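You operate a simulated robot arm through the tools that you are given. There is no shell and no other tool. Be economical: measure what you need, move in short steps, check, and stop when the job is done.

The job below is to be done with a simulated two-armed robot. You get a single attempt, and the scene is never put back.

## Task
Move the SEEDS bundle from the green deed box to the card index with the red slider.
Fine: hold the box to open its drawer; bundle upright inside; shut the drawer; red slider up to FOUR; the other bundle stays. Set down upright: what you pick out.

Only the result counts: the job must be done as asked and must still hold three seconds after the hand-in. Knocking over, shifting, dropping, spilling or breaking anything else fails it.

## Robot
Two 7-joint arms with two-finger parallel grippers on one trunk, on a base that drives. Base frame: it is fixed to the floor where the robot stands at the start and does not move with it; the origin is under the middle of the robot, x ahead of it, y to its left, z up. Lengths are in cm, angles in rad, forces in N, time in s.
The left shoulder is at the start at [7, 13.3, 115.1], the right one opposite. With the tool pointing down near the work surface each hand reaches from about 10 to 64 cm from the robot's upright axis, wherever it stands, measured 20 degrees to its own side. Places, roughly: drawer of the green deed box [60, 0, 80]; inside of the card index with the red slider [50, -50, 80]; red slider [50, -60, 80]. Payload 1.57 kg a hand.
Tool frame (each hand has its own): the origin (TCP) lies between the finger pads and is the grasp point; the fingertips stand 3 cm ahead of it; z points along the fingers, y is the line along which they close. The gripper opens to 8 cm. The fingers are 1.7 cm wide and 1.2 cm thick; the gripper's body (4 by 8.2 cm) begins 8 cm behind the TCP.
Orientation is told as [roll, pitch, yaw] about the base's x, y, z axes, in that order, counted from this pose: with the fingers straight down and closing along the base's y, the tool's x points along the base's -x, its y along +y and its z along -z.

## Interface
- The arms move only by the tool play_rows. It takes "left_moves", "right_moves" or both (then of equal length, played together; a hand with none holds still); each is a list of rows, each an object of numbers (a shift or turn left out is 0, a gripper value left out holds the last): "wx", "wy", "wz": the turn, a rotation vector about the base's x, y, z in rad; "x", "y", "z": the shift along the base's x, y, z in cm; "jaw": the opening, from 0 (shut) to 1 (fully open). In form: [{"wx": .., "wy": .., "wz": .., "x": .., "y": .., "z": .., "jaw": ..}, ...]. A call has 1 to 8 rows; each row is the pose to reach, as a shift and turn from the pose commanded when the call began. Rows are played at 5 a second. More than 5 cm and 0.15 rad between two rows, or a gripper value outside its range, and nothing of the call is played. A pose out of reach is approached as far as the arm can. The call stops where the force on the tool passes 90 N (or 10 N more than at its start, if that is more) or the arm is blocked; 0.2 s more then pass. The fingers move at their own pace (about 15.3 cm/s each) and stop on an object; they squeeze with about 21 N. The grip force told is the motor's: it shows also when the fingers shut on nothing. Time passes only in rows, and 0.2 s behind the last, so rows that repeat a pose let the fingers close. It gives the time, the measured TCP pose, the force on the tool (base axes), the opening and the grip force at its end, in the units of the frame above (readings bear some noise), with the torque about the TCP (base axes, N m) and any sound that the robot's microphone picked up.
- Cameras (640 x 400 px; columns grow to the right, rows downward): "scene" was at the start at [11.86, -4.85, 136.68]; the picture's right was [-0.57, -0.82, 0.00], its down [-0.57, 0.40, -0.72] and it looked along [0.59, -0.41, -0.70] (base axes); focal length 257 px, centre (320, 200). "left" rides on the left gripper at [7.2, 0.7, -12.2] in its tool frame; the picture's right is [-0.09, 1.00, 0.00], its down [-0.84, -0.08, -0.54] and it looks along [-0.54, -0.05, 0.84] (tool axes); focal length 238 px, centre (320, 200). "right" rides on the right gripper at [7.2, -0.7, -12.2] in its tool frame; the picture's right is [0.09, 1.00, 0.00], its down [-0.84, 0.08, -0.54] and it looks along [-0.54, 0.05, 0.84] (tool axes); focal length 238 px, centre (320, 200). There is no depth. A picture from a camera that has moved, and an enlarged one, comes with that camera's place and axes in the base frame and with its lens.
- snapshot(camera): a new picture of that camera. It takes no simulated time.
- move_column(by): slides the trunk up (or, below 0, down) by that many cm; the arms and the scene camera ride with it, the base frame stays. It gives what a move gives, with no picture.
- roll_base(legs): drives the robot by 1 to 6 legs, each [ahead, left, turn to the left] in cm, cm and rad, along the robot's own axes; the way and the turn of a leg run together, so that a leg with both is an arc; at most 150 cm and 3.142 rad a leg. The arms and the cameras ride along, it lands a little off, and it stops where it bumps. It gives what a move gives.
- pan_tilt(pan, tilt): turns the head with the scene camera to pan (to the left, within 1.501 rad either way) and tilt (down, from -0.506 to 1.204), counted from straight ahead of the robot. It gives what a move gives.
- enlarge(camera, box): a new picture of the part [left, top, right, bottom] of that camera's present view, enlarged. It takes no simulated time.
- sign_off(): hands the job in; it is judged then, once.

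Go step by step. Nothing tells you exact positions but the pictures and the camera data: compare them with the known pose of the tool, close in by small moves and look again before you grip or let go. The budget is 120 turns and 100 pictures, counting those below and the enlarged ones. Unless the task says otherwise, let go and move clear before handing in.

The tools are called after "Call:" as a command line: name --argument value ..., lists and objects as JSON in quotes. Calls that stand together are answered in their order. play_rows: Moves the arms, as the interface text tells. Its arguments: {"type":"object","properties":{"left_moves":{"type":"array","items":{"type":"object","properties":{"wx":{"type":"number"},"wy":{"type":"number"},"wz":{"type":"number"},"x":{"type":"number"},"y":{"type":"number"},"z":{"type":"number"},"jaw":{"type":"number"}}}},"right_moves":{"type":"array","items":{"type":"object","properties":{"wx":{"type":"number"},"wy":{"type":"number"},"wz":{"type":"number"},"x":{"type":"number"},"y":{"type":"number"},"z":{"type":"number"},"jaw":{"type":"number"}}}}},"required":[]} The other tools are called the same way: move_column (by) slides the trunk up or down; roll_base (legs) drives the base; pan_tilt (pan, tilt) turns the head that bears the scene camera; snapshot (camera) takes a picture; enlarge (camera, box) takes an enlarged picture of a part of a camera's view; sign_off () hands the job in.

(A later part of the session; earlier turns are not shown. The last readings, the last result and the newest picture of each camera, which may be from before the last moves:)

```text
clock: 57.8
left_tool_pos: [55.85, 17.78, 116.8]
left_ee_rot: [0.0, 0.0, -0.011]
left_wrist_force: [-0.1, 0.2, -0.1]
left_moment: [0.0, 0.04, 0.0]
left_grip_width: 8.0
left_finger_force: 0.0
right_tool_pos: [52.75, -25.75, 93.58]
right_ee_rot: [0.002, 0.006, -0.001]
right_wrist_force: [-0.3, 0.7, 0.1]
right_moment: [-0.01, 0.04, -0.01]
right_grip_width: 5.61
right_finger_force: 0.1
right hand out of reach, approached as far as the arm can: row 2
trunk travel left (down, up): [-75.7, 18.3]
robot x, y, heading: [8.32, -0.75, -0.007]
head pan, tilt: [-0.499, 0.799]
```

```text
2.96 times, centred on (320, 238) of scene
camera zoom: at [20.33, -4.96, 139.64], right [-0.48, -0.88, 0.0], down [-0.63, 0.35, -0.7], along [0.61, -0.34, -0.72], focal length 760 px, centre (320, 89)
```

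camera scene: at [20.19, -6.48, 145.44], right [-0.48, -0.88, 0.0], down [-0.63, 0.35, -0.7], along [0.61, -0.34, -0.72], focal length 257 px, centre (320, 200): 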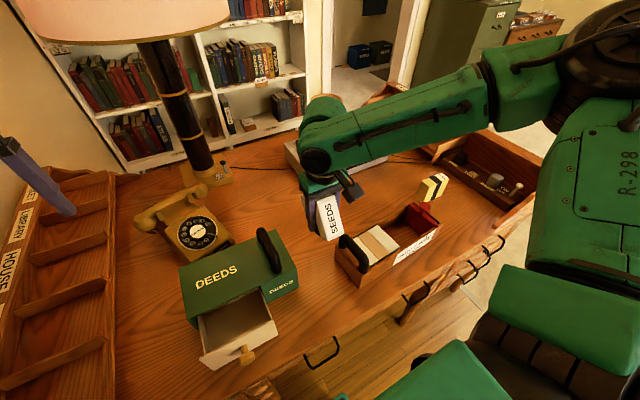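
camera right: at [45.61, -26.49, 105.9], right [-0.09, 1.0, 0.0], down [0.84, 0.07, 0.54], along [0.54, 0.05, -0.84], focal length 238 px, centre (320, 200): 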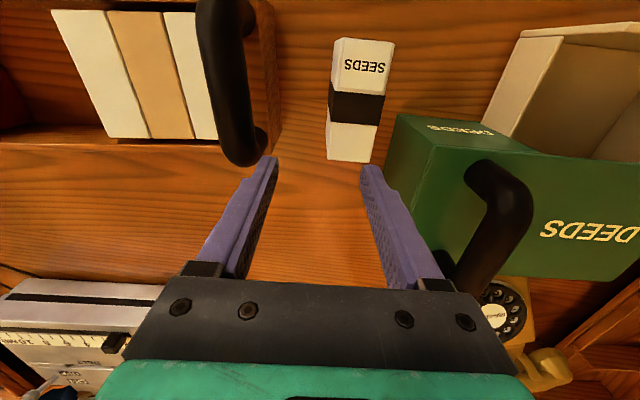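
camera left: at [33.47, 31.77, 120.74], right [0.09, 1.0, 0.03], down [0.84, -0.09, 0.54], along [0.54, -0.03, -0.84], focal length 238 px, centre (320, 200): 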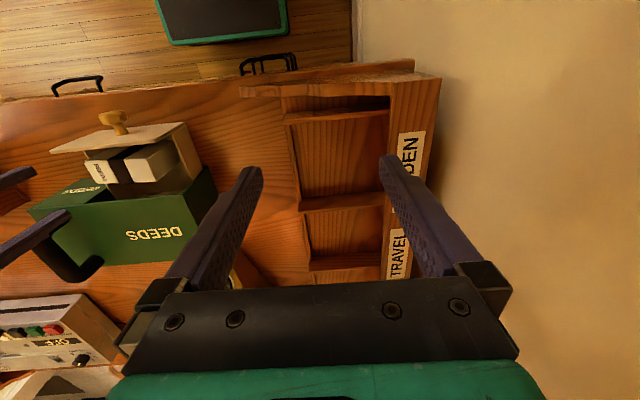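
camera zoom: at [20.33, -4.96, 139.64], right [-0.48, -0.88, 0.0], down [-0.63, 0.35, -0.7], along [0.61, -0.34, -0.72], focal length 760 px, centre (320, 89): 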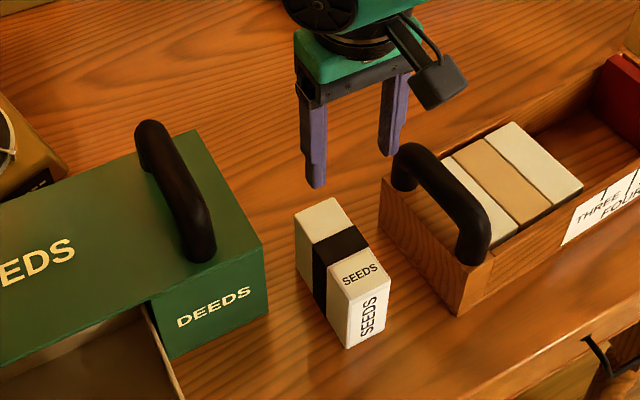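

The bundle stands upright at (49.7, −22.9), yaw about 0. I'll move over it and descend partway.

Call:
play_rows --right_moves '[{"x": -1.5, "y": 1.4}, {"x": -3.1, "y": 2.85}, {"x": -3.1, "y": 2.85, "z": -2}, {"x": -3.1, "y": 2.85, "z": -4}]'

Call:
snapshot --camera "right"

```text
clock: 58.8
left_tool_pos: [55.71, 17.82, 116.83]
left_ee_rot: [-0.001, 0.003, -0.01]
left_wrist_force: [-0.5, -0.2, 0.1]
left_moment: [-0.01, 0.03, 0.0]
left_grip_width: 8.01
left_finger_force: 0.2
right_tool_pos: [49.64, -23.05, 89.87]
right_ee_rot: [0.002, 0.003, -0.001]
right_wrist_force: [1.0, -0.5, -0.6]
right_moment: [0.02, 0.04, 0.0]
right_grip_width: 5.62
right_finger_force: 0.0
trunk travel left (down, up): [-75.7, 18.3]
robot x, y, heading: [8.09, -0.85, -0.009]
head pan, tilt: [-0.499, 0.799]
```

```text
35 pictures are left
camera right: at [42.45, -23.72, 102.11], right [-0.09, 1.0, 0.0], down [0.84, 0.07, 0.54], along [0.54, 0.05, -0.84], focal length 238 px, centre (320, 200)
```

right: 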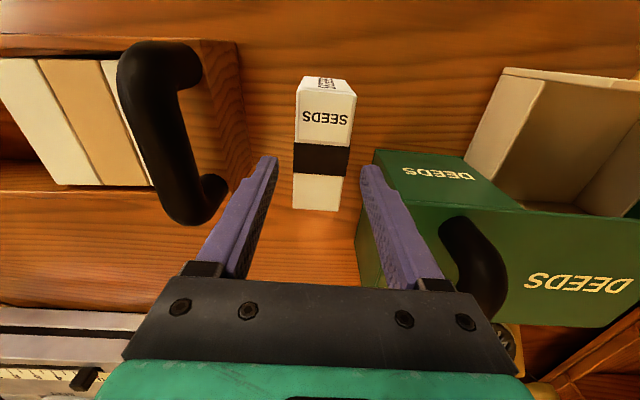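

Well centred. Descend to TCP z≈82 and grip.

Call:
play_rows --right_moves '[{"y": 0.15, "z": -2}, {"y": 0.15, "z": -4}, {"y": 0.15, "z": -6}, {"y": 0.15, "z": -7.8}, {"y": 0.15, "z": -7.8}, {"y": 0.15, "z": -7.8, "jaw": 0}, {"y": 0.15, "z": -7.8, "jaw": 0}, {"y": 0.15, "z": -7.8, "jaw": 0}]'

Call:
snapshot --camera "right"

```text
clock: 60.6
left_tool_pos: [55.67, 17.72, 116.91]
left_ee_rot: [-0.001, 0.001, -0.01]
left_wrist_force: [-0.2, -0.5, 0.4]
left_moment: [-0.02, -0.02, -0.01]
left_grip_width: 8.0
left_finger_force: 0.0
right_tool_pos: [49.58, -22.58, 82.02]
right_ee_rot: [-0.001, 0.003, -0.002]
right_wrist_force: [-0.3, -0.5, -0.6]
right_moment: [-0.01, -0.01, 0.02]
right_grip_width: 3.98
right_finger_force: 21.1
trunk travel left (down, up): [-75.7, 18.3]
robot x, y, heading: [7.64, -1.0, -0.008]
head pan, tilt: [-0.499, 0.799]
```

```text
34 pictures are left
camera right: at [42.42, -23.34, 94.28], right [-0.09, 1.0, 0.0], down [0.84, 0.08, 0.54], along [0.54, 0.05, -0.84], focal length 238 px, centre (320, 200)
```

right: 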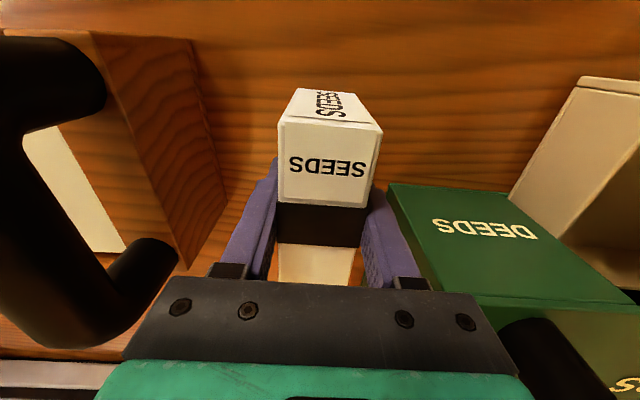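

Gripped and level, spanning x≈44.85–54.4. I'll lift with the trunk and drive back over the tray.

Call:
move_column --by 17.5

Call:
roll_base --legs '[[0, -27.5, 0]]'

Call:
enlarge --camera "right" --box '[160, 40, 480, 240]'

```text
clock: 62.6
left_tool_pos: [55.77, 17.67, 134.36]
left_ee_rot: [-0.002, 0.003, -0.009]
left_wrist_force: [1.5, -0.6, 0.1]
left_moment: [0.01, 0.03, -0.01]
left_grip_width: 8.01
left_finger_force: 0.0
right_tool_pos: [49.58, -22.65, 99.57]
right_ee_rot: [-0.001, 0.003, -0.001]
right_wrist_force: [-0.2, 0.0, -2.1]
right_moment: [0.0, 0.04, -0.02]
right_grip_width: 4.01
right_finger_force: 21.0
trunk travel left (down, up): [-93.2, 0.8]
robot x, y, heading: [7.97, -1.27, -0.007]
head pan, tilt: [-0.499, 0.799]
```

```text
clock: 64.5
left_tool_pos: [55.64, -9.53, 134.34]
left_ee_rot: [-0.005, 0.002, -0.012]
left_wrist_force: [-0.5, -0.2, 0.5]
left_moment: [0.0, -0.01, 0.02]
left_grip_width: 7.98
left_finger_force: 0.1
right_tool_pos: [49.36, -50.01, 99.71]
right_ee_rot: [0.0, 0.001, -0.004]
right_wrist_force: [0.8, 0.9, -1.3]
right_moment: [-0.01, 0.01, -0.03]
right_grip_width: 3.98
right_finger_force: 21.3
trunk travel left (down, up): [-93.2, 0.8]
robot x, y, heading: [7.94, -28.45, -0.008]
head pan, tilt: [-0.499, 0.799]
```

```text
2.00 times, centred on (320, 140) of right
camera zoom: at [42.22, -50.69, 111.84], right [-0.09, 1.0, 0.0], down [0.84, 0.08, 0.54], along [0.54, 0.05, -0.84], focal length 477 px, centre (320, 320)
```

zoom: 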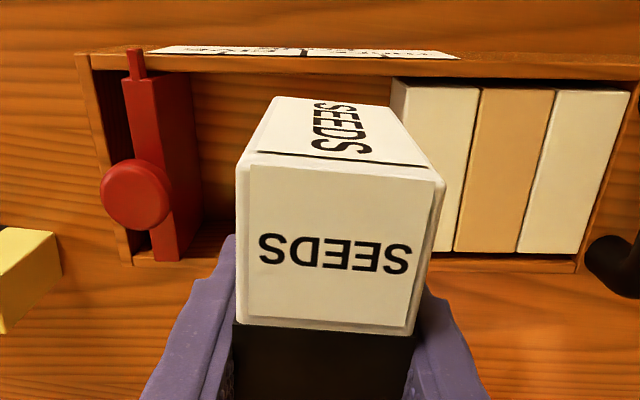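

The tray turns out to be yawed about +0.058 rad, which is why the bundle caught. I'll match that yaw, centre at x≈49.9, and come down to just above the wall to inspect.

Call:
play_rows --right_moves '[{"x": 0.5, "wz": 0.058}, {"x": 0.5, "wz": 0.058, "z": -3}, {"x": 0.5, "wz": 0.058, "z": -6}, {"x": 0.5, "wz": 0.058, "z": -7.5}]'

Call:
enlarge --camera "right" --box '[160, 40, 480, 240]'

Call:
enlarge --camera "scene" --box '[240, 210, 400, 310]'

```text
clock: 65.5
left_tool_pos: [55.5, -10.01, 134.32]
left_ee_rot: [-0.002, 0.0, -0.009]
left_wrist_force: [-0.3, 0.3, 0.1]
left_moment: [-0.01, 0.04, -0.02]
left_grip_width: 8.01
left_finger_force: 0.0
right_tool_pos: [48.22, -51.66, 96.06]
right_ee_rot: [0.003, 0.003, 0.054]
right_wrist_force: [0.7, 0.3, -1.7]
right_moment: [0.03, 0.01, -0.01]
right_grip_width: 3.96
right_finger_force: 21.0
right hand out of reach, approached as far as the arm can: row 2, 3, 4
trunk travel left (down, up): [-93.2, 0.8]
robot x, y, heading: [7.7, -28.59, -0.006]
head pan, tilt: [-0.499, 0.799]
```

```text
2.00 times, centred on (320, 140) of right
camera zoom: at [41.22, -52.8, 108.29], right [-0.15, 0.99, 0.0], down [0.83, 0.12, 0.54], along [0.53, 0.08, -0.84], focal length 477 px, centre (320, 320)
```

zoom: 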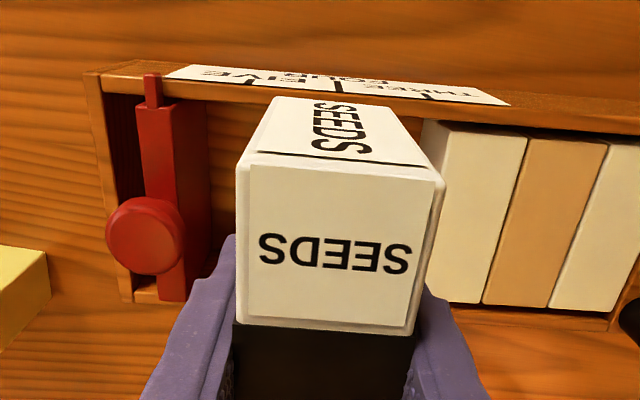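

```text
4.00 times, centred on (320, 260) of scene
camera zoom: at [19.97, -32.65, 157.15], right [-0.48, -0.87, 0.0], down [-0.63, 0.35, -0.7], along [0.61, -0.34, -0.72], focal length 1027 px, centre (320, -40)
```

zoom: 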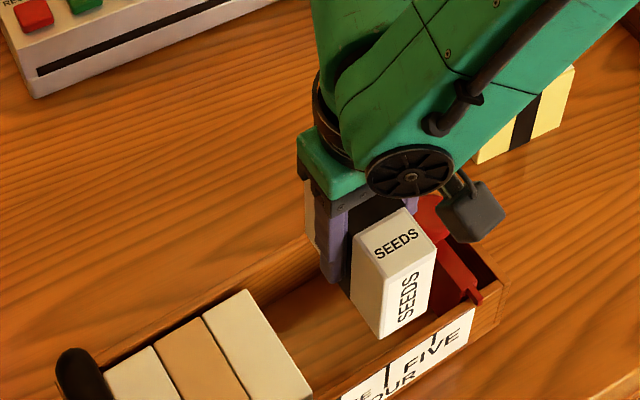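

The raised trunk limits the arm, so I'll raise the hand relative to it and lower the trunk.

Call:
play_rows --right_moves '[{"x": 0.5, "y": 0.5, "z": 3}, {"x": 1.1, "y": 1.1, "z": 6}, {"x": 1.6, "y": 1.6, "z": 8}]'

Call:
move_column --by -11

Call:
enlarge --camera "right" --box '[160, 40, 480, 240]'

```text
clock: 66.3
left_tool_pos: [55.55, -9.67, 134.3]
left_ee_rot: [-0.005, 0.003, -0.01]
left_wrist_force: [-0.1, 0.5, -0.8]
left_moment: [-0.03, 0.01, -0.02]
left_grip_width: 7.98
left_finger_force: 0.1
right_tool_pos: [49.6, -49.72, 104.19]
right_ee_rot: [-0.001, 0.004, 0.055]
right_wrist_force: [0.0, 0.2, -0.9]
right_moment: [-0.03, 0.01, 0.0]
right_grip_width: 3.98
right_finger_force: 21.2
trunk travel left (down, up): [-93.2, 0.8]
robot x, y, heading: [7.85, -28.43, -0.01]
head pan, tilt: [-0.499, 0.799]
```

```text
clock: 67.8
left_tool_pos: [55.54, -9.87, 123.42]
left_ee_rot: [0.0, 0.002, -0.011]
left_wrist_force: [0.4, 0.5, 0.4]
left_moment: [0.0, -0.02, 0.03]
left_grip_width: 8.0
left_finger_force: 0.0
right_tool_pos: [49.68, -49.78, 92.91]
right_ee_rot: [0.001, 0.002, 0.054]
right_wrist_force: [0.1, -0.6, -0.5]
right_moment: [-0.02, -0.01, -0.02]
right_grip_width: 3.96
right_finger_force: 21.1
trunk travel left (down, up): [-82.2, 11.8]
robot x, y, heading: [7.89, -28.26, -0.005]
head pan, tilt: [-0.499, 0.799]
```

```text
2.00 times, centred on (320, 140) of right
camera zoom: at [42.57, -50.87, 105.21], right [-0.15, 0.99, 0.0], down [0.83, 0.12, 0.54], along [0.53, 0.08, -0.84], focal length 477 px, centre (320, 320)
```

zoom: 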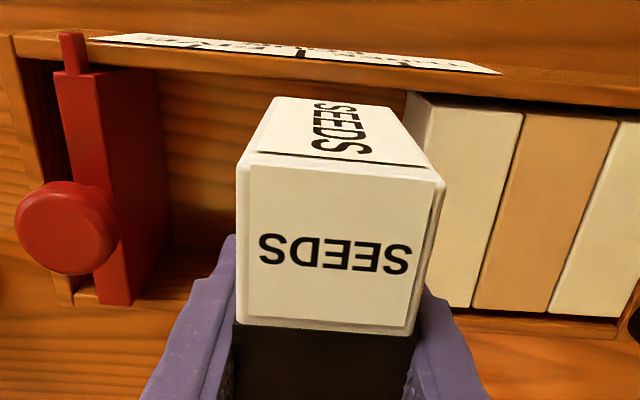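

Aligned: near-wall clearance about 0.3 cm. I'll add 0.02 rad yaw, shift −0.6 cm in y for finger room, and lower in small steps while watching the force.

Call:
play_rows --right_moves '[{"y": -0.6, "wz": 0.02}, {"y": -0.6, "wz": 0.02, "z": -1.2}, {"y": -0.6, "wz": 0.02, "z": -2.4}, {"y": -0.6, "wz": 0.02, "z": -3.4}, {"y": -0.6, "wz": 0.02, "z": -4.2}]'

Call:
enlarge --camera "right" --box '[160, 40, 480, 240]'

```text
clock: 69.0
left_tool_pos: [55.37, -9.62, 123.55]
left_ee_rot: [-0.004, -0.001, -0.008]
left_wrist_force: [0.3, -0.4, -0.6]
left_moment: [0.03, 0.02, -0.03]
left_grip_width: 8.0
left_finger_force: 0.1
right_tool_pos: [49.62, -50.31, 88.96]
right_ee_rot: [0.0, -0.005, 0.075]
right_wrist_force: [4.9, -3.2, 24.6]
right_moment: [-0.06, 1.08, 0.12]
right_grip_width: 3.98
right_finger_force: 21.1
trunk travel left (down, up): [-82.2, 11.8]
robot x, y, heading: [7.56, -28.42, -0.006]
head pan, tilt: [-0.499, 0.799]
```

```text
2.00 times, centred on (320, 140) of right
camera zoom: at [42.51, -51.43, 101.25], right [-0.17, 0.99, 0.0], down [0.83, 0.14, 0.55], along [0.54, 0.09, -0.84], focal length 477 px, centre (320, 320)
```

zoom: 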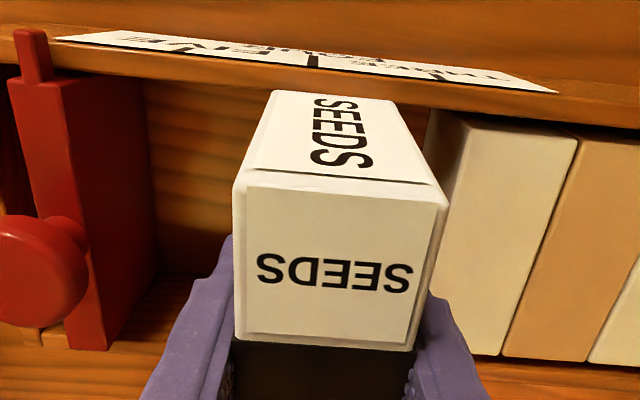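

The near bottom edge touched the wall again. I'll back up 1.8 cm, shift +0.45 cm in x, and correct the slight pitch with a −0.06 tilt.

Call:
play_rows --right_moves '[{"z": 1.5}, {"z": 1.8, "x": 0.45, "wy": -0.06}, {"z": 1.8, "x": 0.45, "wy": -0.06}]'

Call:
enlarge --camera "right" --box '[160, 40, 480, 240]'

Call:
enlarge --camera "scene" --box '[250, 220, 390, 310]'

```text
clock: 69.8
left_tool_pos: [55.55, -9.84, 123.45]
left_ee_rot: [-0.002, 0.002, -0.009]
left_wrist_force: [-0.8, -0.2, 0.1]
left_moment: [0.03, 0.03, 0.03]
left_grip_width: 8.01
left_finger_force: 0.0
right_tool_pos: [50.1, -50.37, 90.59]
right_ee_rot: [-0.004, -0.057, 0.075]
right_wrist_force: [-0.3, 0.4, -2.2]
right_moment: [-0.02, -0.02, -0.02]
right_grip_width: 3.99
right_finger_force: 21.5
trunk travel left (down, up): [-82.2, 11.8]
robot x, y, heading: [7.77, -28.3, -0.006]
head pan, tilt: [-0.499, 0.799]
```

```text
2.00 times, centred on (320, 140) of right
camera zoom: at [42.34, -51.54, 102.31], right [-0.17, 0.99, -0.01], down [0.8, 0.14, 0.59], along [0.58, 0.09, -0.81], focal length 477 px, centre (320, 320)
```

zoom: 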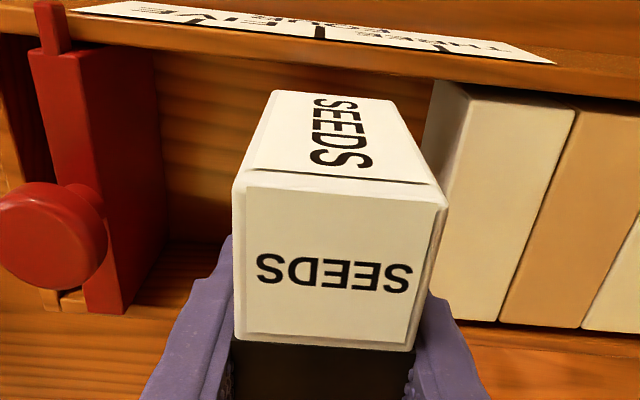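

```text
4.44 times, centred on (320, 265) of scene
camera zoom: at [20.07, -32.51, 146.14], right [-0.48, -0.87, 0.0], down [-0.63, 0.35, -0.7], along [0.61, -0.34, -0.72], focal length 1141 px, centre (320, -89)
```

zoom: 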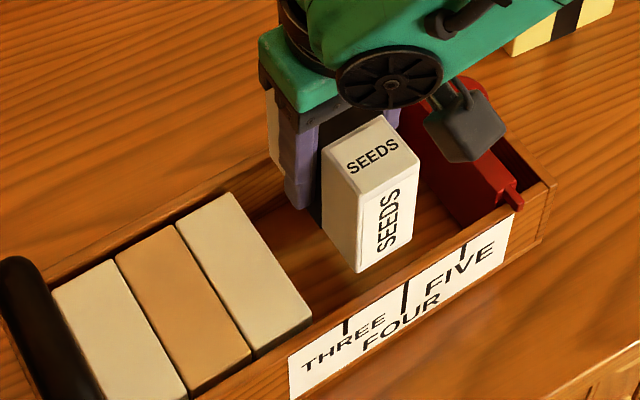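

Bundle is vertical and parallel to the tray. I'll take back 0.2 cm in x and lower in small steps; the torque sign will tell which side touches.

Call:
play_rows --right_moves '[{"x": -0.2, "z": -0.8}, {"x": -0.2, "z": -1.6}, {"x": -0.2, "z": -2.3}, {"x": -0.2, "z": -2.8}]'

Call:
enlarge --camera "right" --box '[160, 40, 480, 240]'

```text
clock: 70.8
left_tool_pos: [55.55, -9.87, 123.34]
left_ee_rot: [-0.001, 0.002, -0.013]
left_wrist_force: [0.9, -0.9, 0.5]
left_moment: [0.01, 0.0, 0.0]
left_grip_width: 7.98
left_finger_force: 0.1
right_tool_pos: [49.9, -50.23, 87.69]
right_ee_rot: [-0.005, -0.058, 0.076]
right_wrist_force: [-0.3, -0.8, -1.5]
right_moment: [-0.01, 0.0, 0.0]
right_grip_width: 3.98
right_finger_force: 21.0
trunk travel left (down, up): [-82.2, 11.8]
robot x, y, heading: [7.55, -28.39, -0.006]
head pan, tilt: [-0.499, 0.799]
```

```text
2.00 times, centred on (320, 140) of right
camera zoom: at [42.06, -51.59, 99.45], right [-0.17, 0.99, -0.01], down [0.8, 0.14, 0.59], along [0.58, 0.09, -0.81], focal length 477 px, centre (320, 320)
```

zoom: 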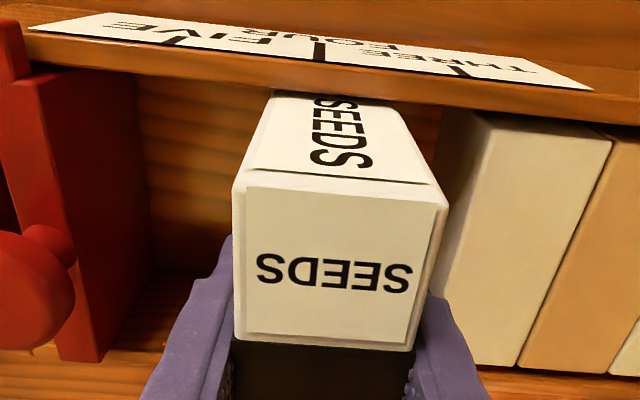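

It passed the wall freely. Continuing down toward the tray floor.

Call:
play_rows --right_moves '[{"z": -0.8}, {"z": -1.6}, {"z": -2.4}, {"z": -3.0}]'

Call:
enlarge --camera "right" --box '[160, 40, 480, 240]'

```text
clock: 71.8
left_tool_pos: [55.49, -9.81, 123.38]
left_ee_rot: [-0.002, 0.002, -0.013]
left_wrist_force: [-0.1, -0.2, 0.2]
left_moment: [0.0, 0.07, -0.04]
left_grip_width: 8.0
left_finger_force: 0.1
right_tool_pos: [49.69, -50.82, 85.46]
right_ee_rot: [-0.001, -0.06, 0.076]
right_wrist_force: [1.7, -0.6, -1.2]
right_moment: [0.04, 0.03, -0.01]
right_grip_width: 3.97
right_finger_force: 20.9
right hand out of reach, approached as far as the arm can: row 3, 4
trunk travel left (down, up): [-82.2, 11.8]
robot x, y, heading: [7.51, -28.79, -0.01]
head pan, tilt: [-0.499, 0.799]
```

```text
2.00 times, centred on (320, 140) of right
camera zoom: at [41.81, -51.98, 97.21], right [-0.17, 0.99, -0.01], down [0.8, 0.14, 0.59], along [0.58, 0.09, -0.81], focal length 477 px, centre (320, 320)
```

zoom: 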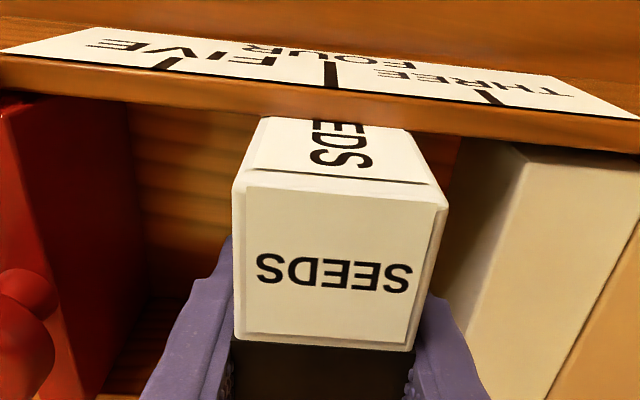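

Arm reach is limited again, so the trunk does the final lowering.

Call:
move_column --by -1.2

Call:
move_column --by -0.5

Call:
move_column --by -0.4

```text
clock: 72.4
left_tool_pos: [55.6, -9.79, 122.21]
left_ee_rot: [-0.002, 0.002, -0.01]
left_wrist_force: [0.5, -0.3, -0.1]
left_moment: [0.01, 0.03, -0.02]
left_grip_width: 7.99
left_finger_force: 0.1
right_tool_pos: [49.47, -50.8, 84.29]
right_ee_rot: [-0.005, -0.057, 0.075]
right_wrist_force: [2.4, 0.7, -1.6]
right_moment: [-0.01, -0.12, -0.03]
right_grip_width: 3.96
right_finger_force: 21.1
trunk travel left (down, up): [-81.0, 13.0]
robot x, y, heading: [7.84, -28.14, -0.005]
head pan, tilt: [-0.499, 0.799]
```

```text
clock: 72.9
left_tool_pos: [55.65, -9.88, 121.67]
left_ee_rot: [-0.001, 0.002, -0.01]
left_wrist_force: [0.7, -0.8, -0.4]
left_moment: [0.0, -0.01, 0.01]
left_grip_width: 8.0
left_finger_force: 0.1
right_tool_pos: [49.49, -50.72, 83.73]
right_ee_rot: [-0.004, -0.056, 0.075]
right_wrist_force: [1.6, 0.0, -3.0]
right_moment: [-0.02, -0.1, -0.05]
right_grip_width: 3.95
right_finger_force: 20.9
trunk travel left (down, up): [-80.5, 13.5]
robot x, y, heading: [7.54, -28.58, -0.009]
head pan, tilt: [-0.499, 0.799]
```

```text
clock: 73.4
left_tool_pos: [55.62, -9.88, 121.28]
left_ee_rot: [-0.003, 0.001, -0.012]
left_wrist_force: [0.2, -0.5, -0.2]
left_moment: [-0.02, 0.0, 0.04]
left_grip_width: 7.99
left_finger_force: 0.1
right_tool_pos: [49.56, -50.74, 83.26]
right_ee_rot: [-0.003, -0.058, 0.075]
right_wrist_force: [1.1, 0.2, -1.9]
right_moment: [0.01, -0.05, -0.02]
right_grip_width: 3.98
right_finger_force: 21.0
trunk travel left (down, up): [-80.1, 13.9]
robot x, y, heading: [8.12, -28.23, -0.006]
head pan, tilt: [-0.499, 0.799]
```

Call:
move_column --by -0.4

Call:
snapshot --camera "right"

Call:
enlarge --camera "scene" --box '[250, 220, 390, 310]'

```text
clock: 74.0
left_tool_pos: [55.53, -9.9, 120.87]
left_ee_rot: [-0.002, 0.0, -0.011]
left_wrist_force: [0.3, -0.3, -0.7]
left_moment: [0.04, 0.04, -0.02]
left_grip_width: 7.98
left_finger_force: 0.1
right_tool_pos: [49.57, -50.75, 83.02]
right_ee_rot: [-0.004, -0.058, 0.074]
right_wrist_force: [0.2, 0.9, -2.8]
right_moment: [-0.02, -0.03, -0.01]
right_grip_width: 3.99
right_finger_force: 21.1
trunk travel left (down, up): [-79.7, 14.3]
robot x, y, heading: [7.67, -28.15, -0.009]
head pan, tilt: [-0.499, 0.799]
```

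```text
24 pictures are left
camera right: at [41.74, -51.99, 94.7], right [-0.17, 0.99, -0.01], down [0.8, 0.14, 0.59], along [0.58, 0.09, -0.81], focal length 238 px, centre (320, 200)
```

right: 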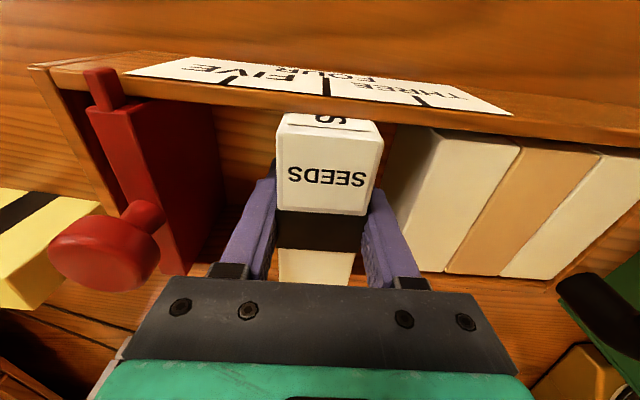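

```text
4.44 times, centred on (320, 265) of scene
camera zoom: at [20.04, -32.52, 143.64], right [-0.48, -0.87, 0.0], down [-0.63, 0.35, -0.7], along [0.61, -0.34, -0.72], focal length 1141 px, centre (320, -89)
```

zoom: 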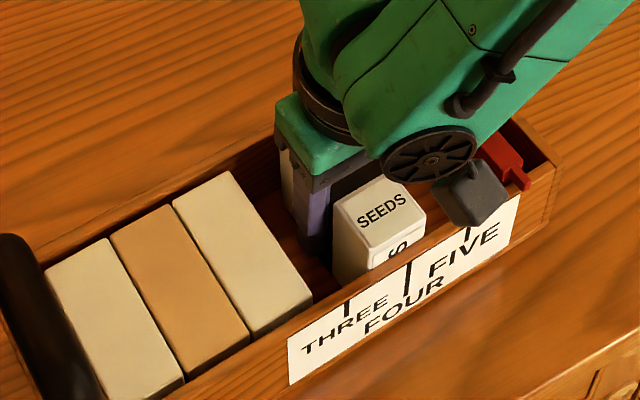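

Call:
move_column --by -0.4

Call:
move_column --by -0.3

```text
clock: 74.5
left_tool_pos: [55.46, -9.93, 120.55]
left_ee_rot: [-0.001, -0.002, -0.013]
left_wrist_force: [0.2, 0.6, -1.3]
left_moment: [-0.02, 0.0, -0.01]
left_grip_width: 8.02
left_finger_force: 0.1
right_tool_pos: [49.51, -50.73, 82.63]
right_ee_rot: [-0.004, -0.06, 0.073]
right_wrist_force: [-0.4, -1.9, 10.9]
right_moment: [0.07, 0.66, 0.12]
right_grip_width: 4.0
right_finger_force: 20.7
trunk travel left (down, up): [-79.3, 14.7]
robot x, y, heading: [7.66, -28.32, -0.008]
head pan, tilt: [-0.499, 0.799]
```

```text
clock: 75.0
left_tool_pos: [55.38, -9.84, 120.17]
left_ee_rot: [-0.004, 0.0, -0.01]
left_wrist_force: [0.5, 0.5, -0.1]
left_moment: [-0.02, 0.03, -0.01]
left_grip_width: 7.99
left_finger_force: 0.1
right_tool_pos: [49.55, -50.66, 82.4]
right_ee_rot: [-0.001, -0.062, 0.075]
right_wrist_force: [1.1, -2.4, 21.1]
right_moment: [0.19, -0.13, -0.07]
right_grip_width: 3.97
right_finger_force: 21.5
trunk travel left (down, up): [-79.0, 15.0]
robot x, y, heading: [7.54, -28.37, -0.008]
head pan, tilt: [-0.499, 0.799]
```

The bundle rests flat on the tray floor. Opening just enough and rising straight up with the trunk.

Call:
play_rows --right_moves '[{"jaw": 0.56}, {"jaw": 0.62}, {"jaw": 0.62}]'

Call:
move_column --by 13

Call:
snapshot --camera "right"

```text
clock: 75.8
left_tool_pos: [55.55, -9.89, 120.17]
left_ee_rot: [0.0, 0.003, -0.009]
left_wrist_force: [0.8, 0.1, -0.4]
left_moment: [0.01, 0.02, 0.01]
left_grip_width: 8.01
left_finger_force: 0.1
right_tool_pos: [49.51, -50.84, 82.27]
right_ee_rot: [-0.004, -0.058, 0.073]
right_wrist_force: [0.4, -0.8, -0.8]
right_moment: [-0.01, -0.02, 0.0]
right_grip_width: 4.96
right_finger_force: 0.0
trunk travel left (down, up): [-79.0, 15.0]
robot x, y, heading: [7.58, -28.48, -0.006]
head pan, tilt: [-0.499, 0.799]
```

```text
clock: 77.4
left_tool_pos: [55.61, -9.8, 133.12]
left_ee_rot: [-0.002, 0.002, -0.01]
left_wrist_force: [0.6, 0.3, -0.1]
left_moment: [-0.01, -0.02, -0.02]
left_grip_width: 8.0
left_finger_force: 0.1
right_tool_pos: [49.41, -50.81, 95.35]
right_ee_rot: [-0.002, -0.058, 0.075]
right_wrist_force: [-0.4, 0.2, 0.4]
right_moment: [-0.01, 0.02, -0.01]
right_grip_width: 4.96
right_finger_force: 0.1
trunk travel left (down, up): [-92.0, 2.0]
robot x, y, heading: [7.62, -28.53, -0.005]
head pan, tilt: [-0.499, 0.799]
```

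```text
22 pictures are left
camera right: at [41.73, -51.98, 107.02], right [-0.17, 0.99, -0.01], down [0.8, 0.14, 0.59], along [0.58, 0.09, -0.81], focal length 238 px, centre (320, 200)
```

right: 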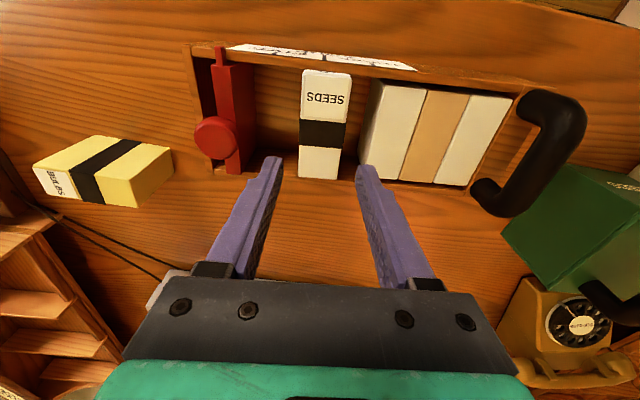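

SEEDS stands upright in the tray. The slider knob is at about (50.4, −59.5), top z≈88. I'll move above it with the jaw open, using trunk to lower.

Call:
play_rows --right_moves '[{"z": 2, "y": -2, "wy": 0.058}, {"x": 0.5, "z": 3, "y": -5, "wy": 0.058}, {"x": 1, "z": 4, "y": -8, "wy": 0.058}, {"x": 1, "z": 4, "y": -8.7, "wy": 0.058, "jaw": 0.7}]'

Call:
move_column --by -5.5

Call:
snapshot --camera "right"

```text
clock: 78.4
left_tool_pos: [55.53, -9.92, 133.19]
left_ee_rot: [-0.002, 0.002, -0.01]
left_wrist_force: [-0.1, -0.1, -0.9]
left_moment: [0.0, 0.0, -0.01]
left_grip_width: 7.99
left_finger_force: 0.1
right_tool_pos: [50.37, -59.22, 99.27]
right_ee_rot: [0.003, 0.0, 0.075]
right_wrist_force: [0.7, -0.2, -0.2]
right_moment: [0.01, 0.01, -0.05]
right_grip_width: 5.62
right_finger_force: 0.1
trunk travel left (down, up): [-92.0, 2.0]
robot x, y, heading: [8.04, -28.49, -0.009]
head pan, tilt: [-0.499, 0.799]
```

```text
clock: 79.3
left_tool_pos: [55.51, -9.82, 127.64]
left_ee_rot: [0.0, 0.0, -0.009]
left_wrist_force: [0.2, 0.2, 0.1]
left_moment: [-0.02, -0.02, -0.02]
left_grip_width: 8.01
left_finger_force: 0.1
right_tool_pos: [50.48, -59.29, 93.68]
right_ee_rot: [0.002, 0.0, 0.076]
right_wrist_force: [0.3, 0.1, 0.2]
right_moment: [0.03, 0.03, 0.01]
right_grip_width: 5.6
right_finger_force: 0.1
trunk travel left (down, up): [-86.5, 7.5]
robot x, y, heading: [8.13, -28.53, -0.01]
head pan, tilt: [-0.499, 0.799]
```

```text
21 pictures are left
camera right: at [43.27, -60.53, 105.88], right [-0.17, 0.99, 0.0], down [0.83, 0.14, 0.54], along [0.54, 0.09, -0.84], focal length 238 px, centre (320, 200)
```

right: 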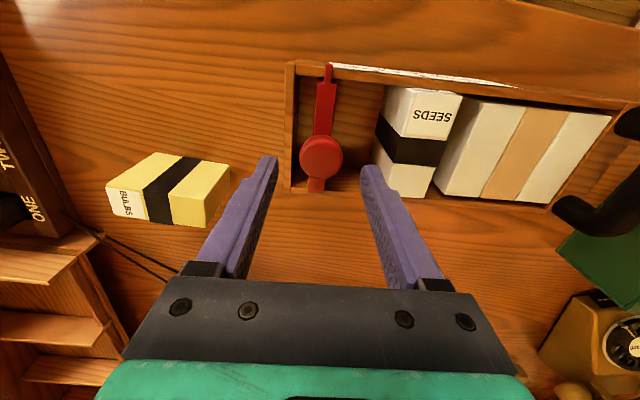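

Knob is centred in the jaw. Lower 4.4 cm with the trunk and close.

Call:
move_column --by -4.4

Call:
play_rows --right_moves '[{"jaw": 0}, {"jaw": 0}, {"jaw": 0}]'

Call:
snapshot --camera "right"

```text
clock: 80.2
left_tool_pos: [55.61, -9.82, 123.3]
left_ee_rot: [-0.003, 0.001, -0.01]
left_wrist_force: [-0.6, -0.9, 0.2]
left_moment: [-0.03, 0.02, -0.01]
left_grip_width: 7.98
left_finger_force: 0.1
right_tool_pos: [50.45, -59.29, 89.29]
right_ee_rot: [0.002, 0.0, 0.074]
right_wrist_force: [0.2, 0.2, 0.0]
right_moment: [-0.01, 0.03, -0.03]
right_grip_width: 5.59
right_finger_force: 0.1
trunk travel left (down, up): [-82.1, 11.9]
robot x, y, heading: [7.73, -28.41, -0.009]
head pan, tilt: [-0.499, 0.799]
```

```text
clock: 81.0
left_tool_pos: [55.62, -9.87, 123.24]
left_ee_rot: [-0.002, 0.0, -0.01]
left_wrist_force: [-0.3, 0.3, 0.4]
left_moment: [0.0, -0.01, 0.0]
left_grip_width: 7.98
left_finger_force: 0.1
right_tool_pos: [50.34, -59.25, 89.39]
right_ee_rot: [0.002, -0.002, 0.075]
right_wrist_force: [-1.4, -0.2, 2.1]
right_moment: [0.01, 0.07, 0.02]
right_grip_width: 3.27
right_finger_force: 20.8
trunk travel left (down, up): [-82.1, 11.9]
robot x, y, heading: [7.84, -28.37, -0.007]
head pan, tilt: [-0.499, 0.799]
```

```text
20 pictures are left
camera right: at [43.26, -60.51, 101.5], right [-0.17, 0.99, 0.0], down [0.83, 0.14, 0.54], along [0.54, 0.09, -0.84], focal length 238 px, centre (320, 200)
```

right: 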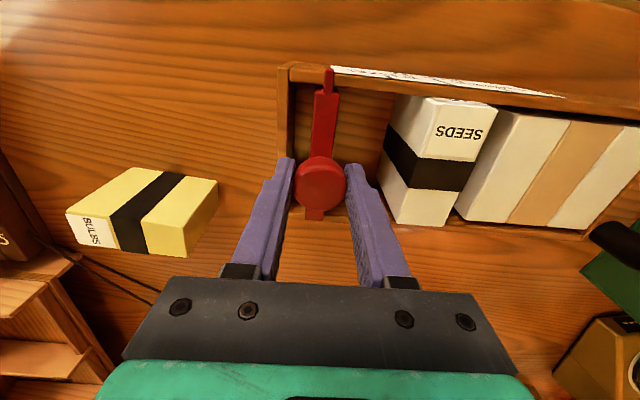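

Gripped the knob. I'll slide it along the tray direction (mostly +y, slightly −x), first 6 cm, and check.

Call:
play_rows --right_moves '[{"y": 1, "x": -0.06}, {"y": 2, "x": -0.12}, {"y": 3, "x": -0.18}, {"y": 4, "x": -0.24}, {"y": 5, "x": -0.3}, {"y": 6, "x": -0.36}]'

Call:
snapshot --camera "right"

```text
clock: 82.4
left_tool_pos: [55.51, -9.83, 123.21]
left_ee_rot: [-0.003, 0.002, -0.01]
left_wrist_force: [0.0, -0.3, -0.3]
left_moment: [-0.03, -0.03, 0.0]
left_grip_width: 8.01
left_finger_force: 0.0
right_tool_pos: [50.02, -53.35, 89.28]
right_ee_rot: [-0.001, 0.001, 0.077]
right_wrist_force: [-0.4, -0.4, 0.7]
right_moment: [-0.07, -0.15, 0.05]
right_grip_width: 3.27
right_finger_force: 20.7
trunk travel left (down, up): [-82.1, 11.9]
robot x, y, heading: [7.37, -28.65, -0.008]
head pan, tilt: [-0.499, 0.799]
```

```text
19 pictures are left
camera right: at [42.89, -54.58, 101.53], right [-0.17, 0.99, 0.0], down [0.83, 0.14, 0.54], along [0.53, 0.09, -0.84], focal length 238 px, centre (320, 200)
```

right: 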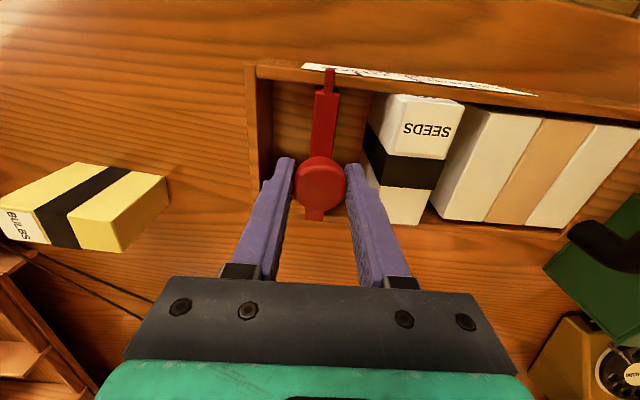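

The tray seems to have been dragged along with the slider. I'll check with the scene camera before anything else.

Call:
snapshot --camera "scene"

Call:
enlarge --camera "scene" --box '[220, 210, 400, 330]'

```text
18 pictures are left
camera scene: at [20.05, -32.53, 146.04], right [-0.48, -0.87, 0.0], down [-0.63, 0.35, -0.7], along [0.61, -0.34, -0.72], focal length 257 px, centre (320, 200)
```

scene: 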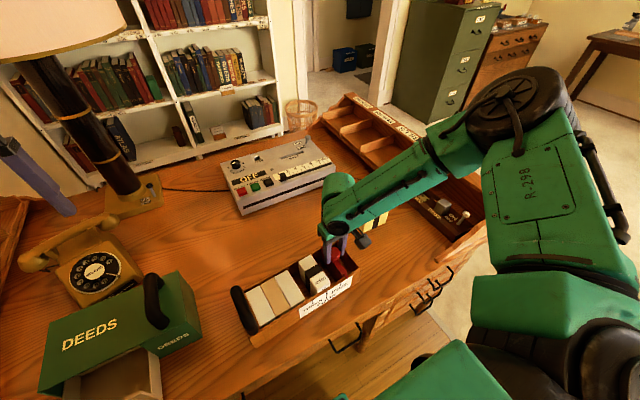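

```text
3.33 times, centred on (310, 270) of scene
camera zoom: at [20.05, -32.53, 146.04], right [-0.48, -0.87, 0.0], down [-0.63, 0.35, -0.7], along [0.61, -0.34, -0.72], focal length 856 px, centre (353, -33)
```

zoom: 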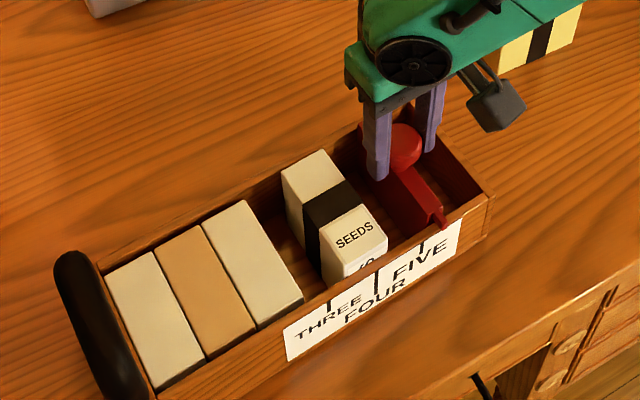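

The tray moved about 3.7 cm in +y with the slider. I'll release the knob, then hold the tray's handle with the left hand and push the tray back; that itself advances the slider. First: open, rise and roll right for reach.

Call:
play_rows --right_moves '[{"jaw": 0.6}, {"jaw": 0.6}, {"z": 3}, {"z": 7}]'

Call:
roll_base --legs '[[0, -13, 0]]'

Call:
play_rows --left_moves '[{"x": -2, "y": -1, "z": -4}, {"x": -4, "y": -2, "z": -8}, {"x": -5, "y": -3.5, "z": -12}, {"x": -6, "y": -5, "z": -15}, {"x": -7, "y": -5.5, "z": -18}, {"x": -7, "y": -5.5, "z": -20}]'

Call:
snapshot --camera "left"

```text
clock: 83.4
left_tool_pos: [55.42, -9.84, 123.31]
left_ee_rot: [-0.001, 0.0, -0.011]
left_wrist_force: [0.2, -0.4, 0.4]
left_moment: [0.0, 0.0, -0.02]
left_grip_width: 8.02
left_finger_force: 0.3
right_tool_pos: [49.81, -53.33, 96.39]
right_ee_rot: [0.002, -0.001, 0.074]
right_wrist_force: [-0.7, -0.1, 0.0]
right_moment: [-0.01, -0.03, -0.02]
right_grip_width: 4.78
right_finger_force: 0.1
trunk travel left (down, up): [-82.1, 11.9]
robot x, y, heading: [7.69, -28.47, -0.003]
head pan, tilt: [-0.499, 0.799]
```

```text
clock: 84.7
left_tool_pos: [55.57, -22.64, 123.31]
left_ee_rot: [-0.003, 0.002, -0.009]
left_wrist_force: [-0.1, 0.4, 0.0]
left_moment: [-0.04, 0.02, 0.0]
left_grip_width: 7.99
left_finger_force: 0.1
right_tool_pos: [49.89, -66.29, 96.4]
right_ee_rot: [-0.001, 0.003, 0.074]
right_wrist_force: [0.3, -0.1, -0.1]
right_moment: [0.0, -0.05, -0.02]
right_grip_width: 4.83
right_finger_force: 0.1
trunk travel left (down, up): [-82.1, 11.9]
robot x, y, heading: [7.73, -41.56, -0.007]
head pan, tilt: [-0.499, 0.799]
```

```text
clock: 86.1
left_tool_pos: [48.51, -28.38, 103.15]
left_ee_rot: [-0.003, -0.001, -0.011]
left_wrist_force: [0.9, -0.5, -0.8]
left_moment: [0.03, -0.03, 0.0]
left_grip_width: 8.04
left_finger_force: 0.1
right_tool_pos: [49.9, -66.42, 96.31]
right_ee_rot: [0.001, 0.0, 0.075]
right_wrist_force: [0.6, -0.3, -0.1]
right_moment: [0.02, -0.03, -0.05]
right_grip_width: 4.8
right_finger_force: 0.0
trunk travel left (down, up): [-82.1, 11.9]
robot x, y, heading: [7.7, -41.59, -0.005]
head pan, tilt: [-0.499, 0.799]
```

```text
16 pictures are left
camera left: at [41.31, -27.54, 115.22], right [0.1, 0.99, 0.0], down [0.84, -0.08, 0.54], along [0.54, -0.06, -0.84], focal length 238 px, centre (320, 200)
```

left: 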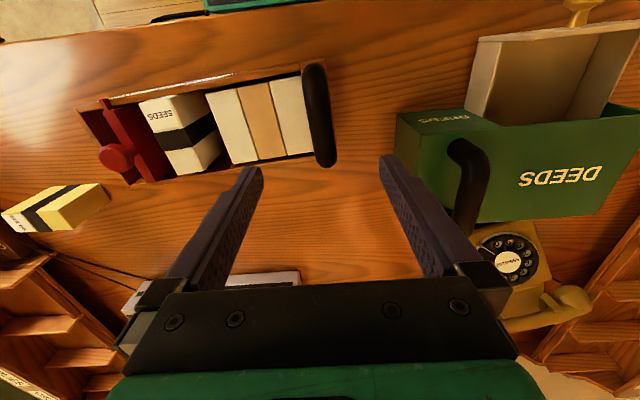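

The tray handle is at about (47.8, −28.3), along x with the same slight yaw. I'll lower the left hand onto it with a narrower jaw and grip.

Call:
play_rows --left_moves '[{"x": -0.5, "z": -3, "wz": 0.07, "jaw": 0.58}, {"x": -0.5, "z": -6.5, "wz": 0.07}, {"x": -0.5, "z": -9.5, "wz": 0.07}, {"x": -0.5, "z": -11.5, "wz": 0.07}]'

Call:
snapshot --camera "left"

```text
clock: 87.1
left_tool_pos: [47.85, -28.25, 91.75]
left_ee_rot: [-0.001, -0.001, 0.06]
left_wrist_force: [-0.2, -0.2, 0.9]
left_moment: [0.0, -0.01, 0.01]
left_grip_width: 4.62
left_finger_force: 0.1
right_tool_pos: [49.88, -66.42, 96.36]
right_ee_rot: [0.0, 0.0, 0.075]
right_wrist_force: [0.1, 0.0, 0.3]
right_moment: [0.04, 0.01, 0.0]
right_grip_width: 4.82
right_finger_force: 0.0
trunk travel left (down, up): [-82.1, 11.9]
robot x, y, heading: [7.95, -41.41, -0.009]
head pan, tilt: [-0.499, 0.799]
```

```text
15 pictures are left
camera left: at [40.64, -28.04, 103.91], right [0.03, 1.0, 0.0], down [0.84, -0.03, 0.54], along [0.54, -0.02, -0.84], focal length 238 px, centre (320, 200)
```

left: 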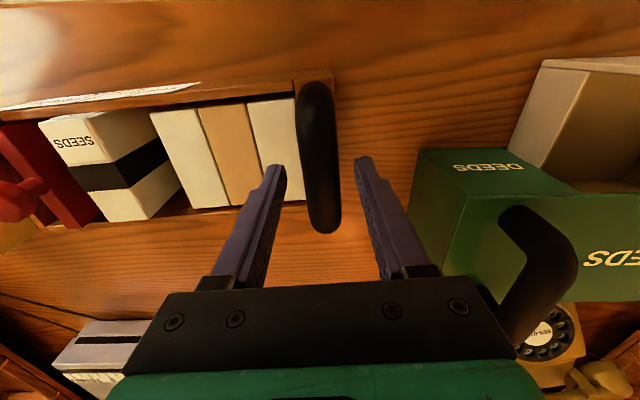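

Centred. Lower 3 cm and grip the handle.

Call:
play_rows --left_moves '[{"z": -1.5}, {"z": -3}, {"z": -3}, {"z": -3, "jaw": 0}, {"z": -3, "jaw": 0}, {"z": -3, "jaw": 0}]'

```text
clock: 88.5
left_tool_pos: [47.78, -28.29, 88.69]
left_ee_rot: [-0.002, 0.002, 0.059]
left_wrist_force: [0.9, -1.2, 1.0]
left_moment: [0.03, -0.35, 0.1]
left_grip_width: 2.58
left_finger_force: 20.9
right_tool_pos: [50.02, -66.51, 96.2]
right_ee_rot: [0.0, 0.0, 0.074]
right_wrist_force: [-1.2, 1.0, 0.6]
right_moment: [-0.01, -0.02, 0.04]
right_grip_width: 4.82
right_finger_force: 0.1
trunk travel left (down, up): [-82.1, 11.9]
robot x, y, heading: [7.55, -41.18, -0.004]
head pan, tilt: [-0.499, 0.799]
```

Handle held. Now moving the tray back by −3.75 cm in y (+0.2 in x).

Call:
play_rows --left_moves '[{"x": 0.05, "y": -0.8}, {"x": 0.1, "y": -1.6}, {"x": 0.15, "y": -2.4}, {"x": 0.2, "y": -3.1}, {"x": 0.22, "y": -3.75}]'

Call:
enlarge --camera "scene" --box '[200, 160, 400, 310]'

```text
clock: 89.7
left_tool_pos: [48.23, -31.98, 88.82]
left_ee_rot: [-0.002, 0.001, 0.059]
left_wrist_force: [-0.2, 3.3, 2.3]
left_moment: [0.06, 0.31, -0.07]
left_grip_width: 2.53
left_finger_force: 21.1
right_tool_pos: [49.95, -66.36, 96.3]
right_ee_rot: [0.001, -0.001, 0.075]
right_wrist_force: [0.0, -0.5, 0.1]
right_moment: [0.02, 0.01, 0.02]
right_grip_width: 4.8
right_finger_force: 0.0
trunk travel left (down, up): [-82.1, 11.9]
robot x, y, heading: [7.77, -41.72, -0.013]
head pan, tilt: [-0.499, 0.799]
```

```text
2.67 times, centred on (300, 235) of scene
camera zoom: at [19.86, -45.43, 146.06], right [-0.48, -0.87, 0.0], down [-0.63, 0.35, -0.7], along [0.61, -0.34, -0.72], focal length 684 px, centre (373, 107)
```

zoom: 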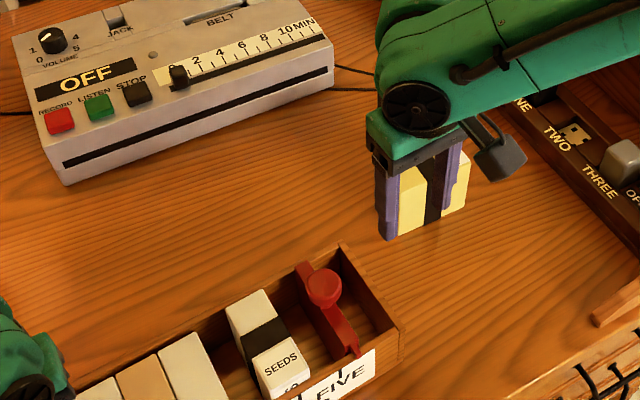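

The tray is back (FIVE tick at y≈−55.4, as originally), with the slider pointer at about −57.4. Holding the tray with the left hand, I'll bring the right over the knob at (50.4, −57.2).

Call:
play_rows --right_moves '[{"y": 3, "jaw": 0.7}, {"x": 0.2, "y": 6.2}, {"x": 0.4, "y": 9.2}, {"x": 0.4, "y": 9.2, "z": -2}, {"x": 0.4, "y": 9.2, "z": -3.5}]'

Call:
snapshot --camera "right"

```text
clock: 90.9
left_tool_pos: [48.09, -32.14, 88.83]
left_ee_rot: [-0.001, -0.001, 0.06]
left_wrist_force: [0.1, -0.6, 1.9]
left_moment: [0.06, 0.0, -0.04]
left_grip_width: 2.54
left_finger_force: 20.6
right_tool_pos: [50.37, -57.25, 92.78]
right_ee_rot: [0.004, -0.002, 0.076]
right_wrist_force: [0.4, 0.8, -0.2]
right_moment: [0.0, -0.02, 0.02]
right_grip_width: 5.59
right_finger_force: 0.0
trunk travel left (down, up): [-82.1, 11.9]
robot x, y, heading: [7.83, -41.07, -0.006]
head pan, tilt: [-0.499, 0.799]
```

```text
13 pictures are left
camera right: at [43.24, -58.5, 104.92], right [-0.17, 0.99, 0.0], down [0.83, 0.14, 0.54], along [0.54, 0.09, -0.84], focal length 238 px, centre (320, 200)
```

right: 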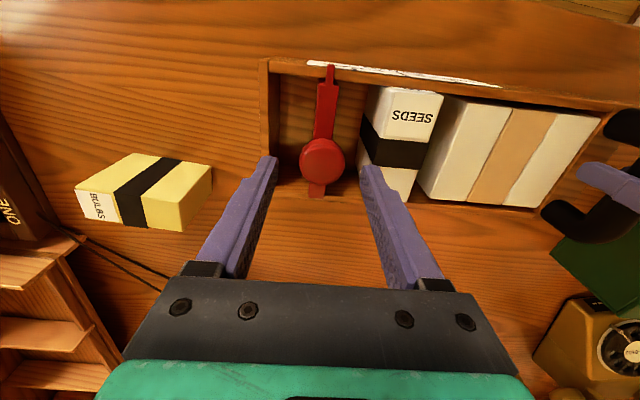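

Knob centred. Lower, grip, then slide 3 cm while the left hand holds the tray.

Call:
play_rows --right_moves '[{"jaw": 0.56}, {"z": -1.8}, {"z": -3.4}, {"z": -3.4}, {"z": -3.4, "jaw": 0}, {"z": -3.4, "jaw": 0}, {"z": -3.4, "jaw": 0}]'

Call:
play_rows --right_moves '[{"x": -0.06, "y": 1}, {"x": -0.12, "y": 2}, {"x": -0.18, "y": 3}]'

Call:
enlarge --camera "scene" --box '[200, 210, 360, 330]'

```text
clock: 92.5
left_tool_pos: [48.19, -32.11, 88.75]
left_ee_rot: [-0.001, 0.0, 0.06]
left_wrist_force: [-0.6, -0.9, 3.4]
left_moment: [-0.01, -0.06, -0.02]
left_grip_width: 2.56
left_finger_force: 21.3
right_tool_pos: [49.93, -57.56, 90.05]
right_ee_rot: [0.004, -0.001, 0.076]
right_wrist_force: [1.3, 0.2, 0.3]
right_moment: [-0.04, -0.06, 0.0]
right_grip_width: 3.27
right_finger_force: 20.9
right hand out of reach, approached as far as the arm can: row 3, 4, 5, 6, 7
trunk travel left (down, up): [-82.1, 11.9]
robot x, y, heading: [8.0, -41.36, -0.009]
head pan, tilt: [-0.499, 0.799]
```

```text
clock: 93.3
left_tool_pos: [48.2, -32.04, 88.71]
left_ee_rot: [-0.002, 0.001, 0.058]
left_wrist_force: [-2.1, 5.5, 7.3]
left_moment: [0.0, -0.11, -0.42]
left_grip_width: 2.6
left_finger_force: 21.2
right_tool_pos: [49.07, -55.67, 90.96]
right_ee_rot: [0.001, 0.001, 0.074]
right_wrist_force: [1.8, -1.9, -6.0]
right_moment: [-0.18, 0.23, -0.08]
right_grip_width: 3.24
right_finger_force: 21.1
right hand out of reach, approached as far as the arm can: row 1, 2, 3
trunk travel left (down, up): [-82.1, 11.9]
robot x, y, heading: [7.48, -41.65, -0.006]
head pan, tilt: [-0.499, 0.799]
```

```text
3.33 times, centred on (280, 270) of scene
camera zoom: at [19.88, -45.45, 146.05], right [-0.48, -0.87, 0.0], down [-0.63, 0.35, -0.7], along [0.61, -0.34, -0.72], focal length 856 px, centre (453, -33)
```

zoom: 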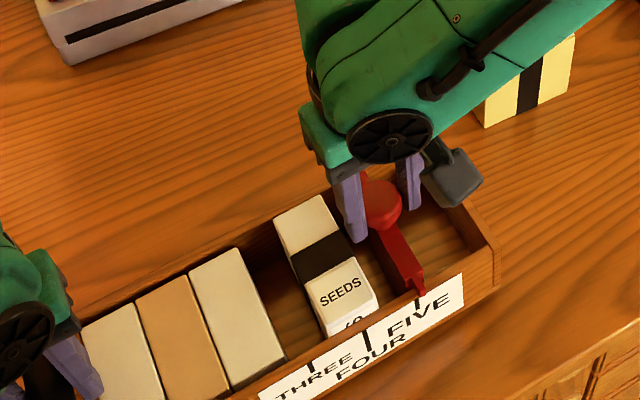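

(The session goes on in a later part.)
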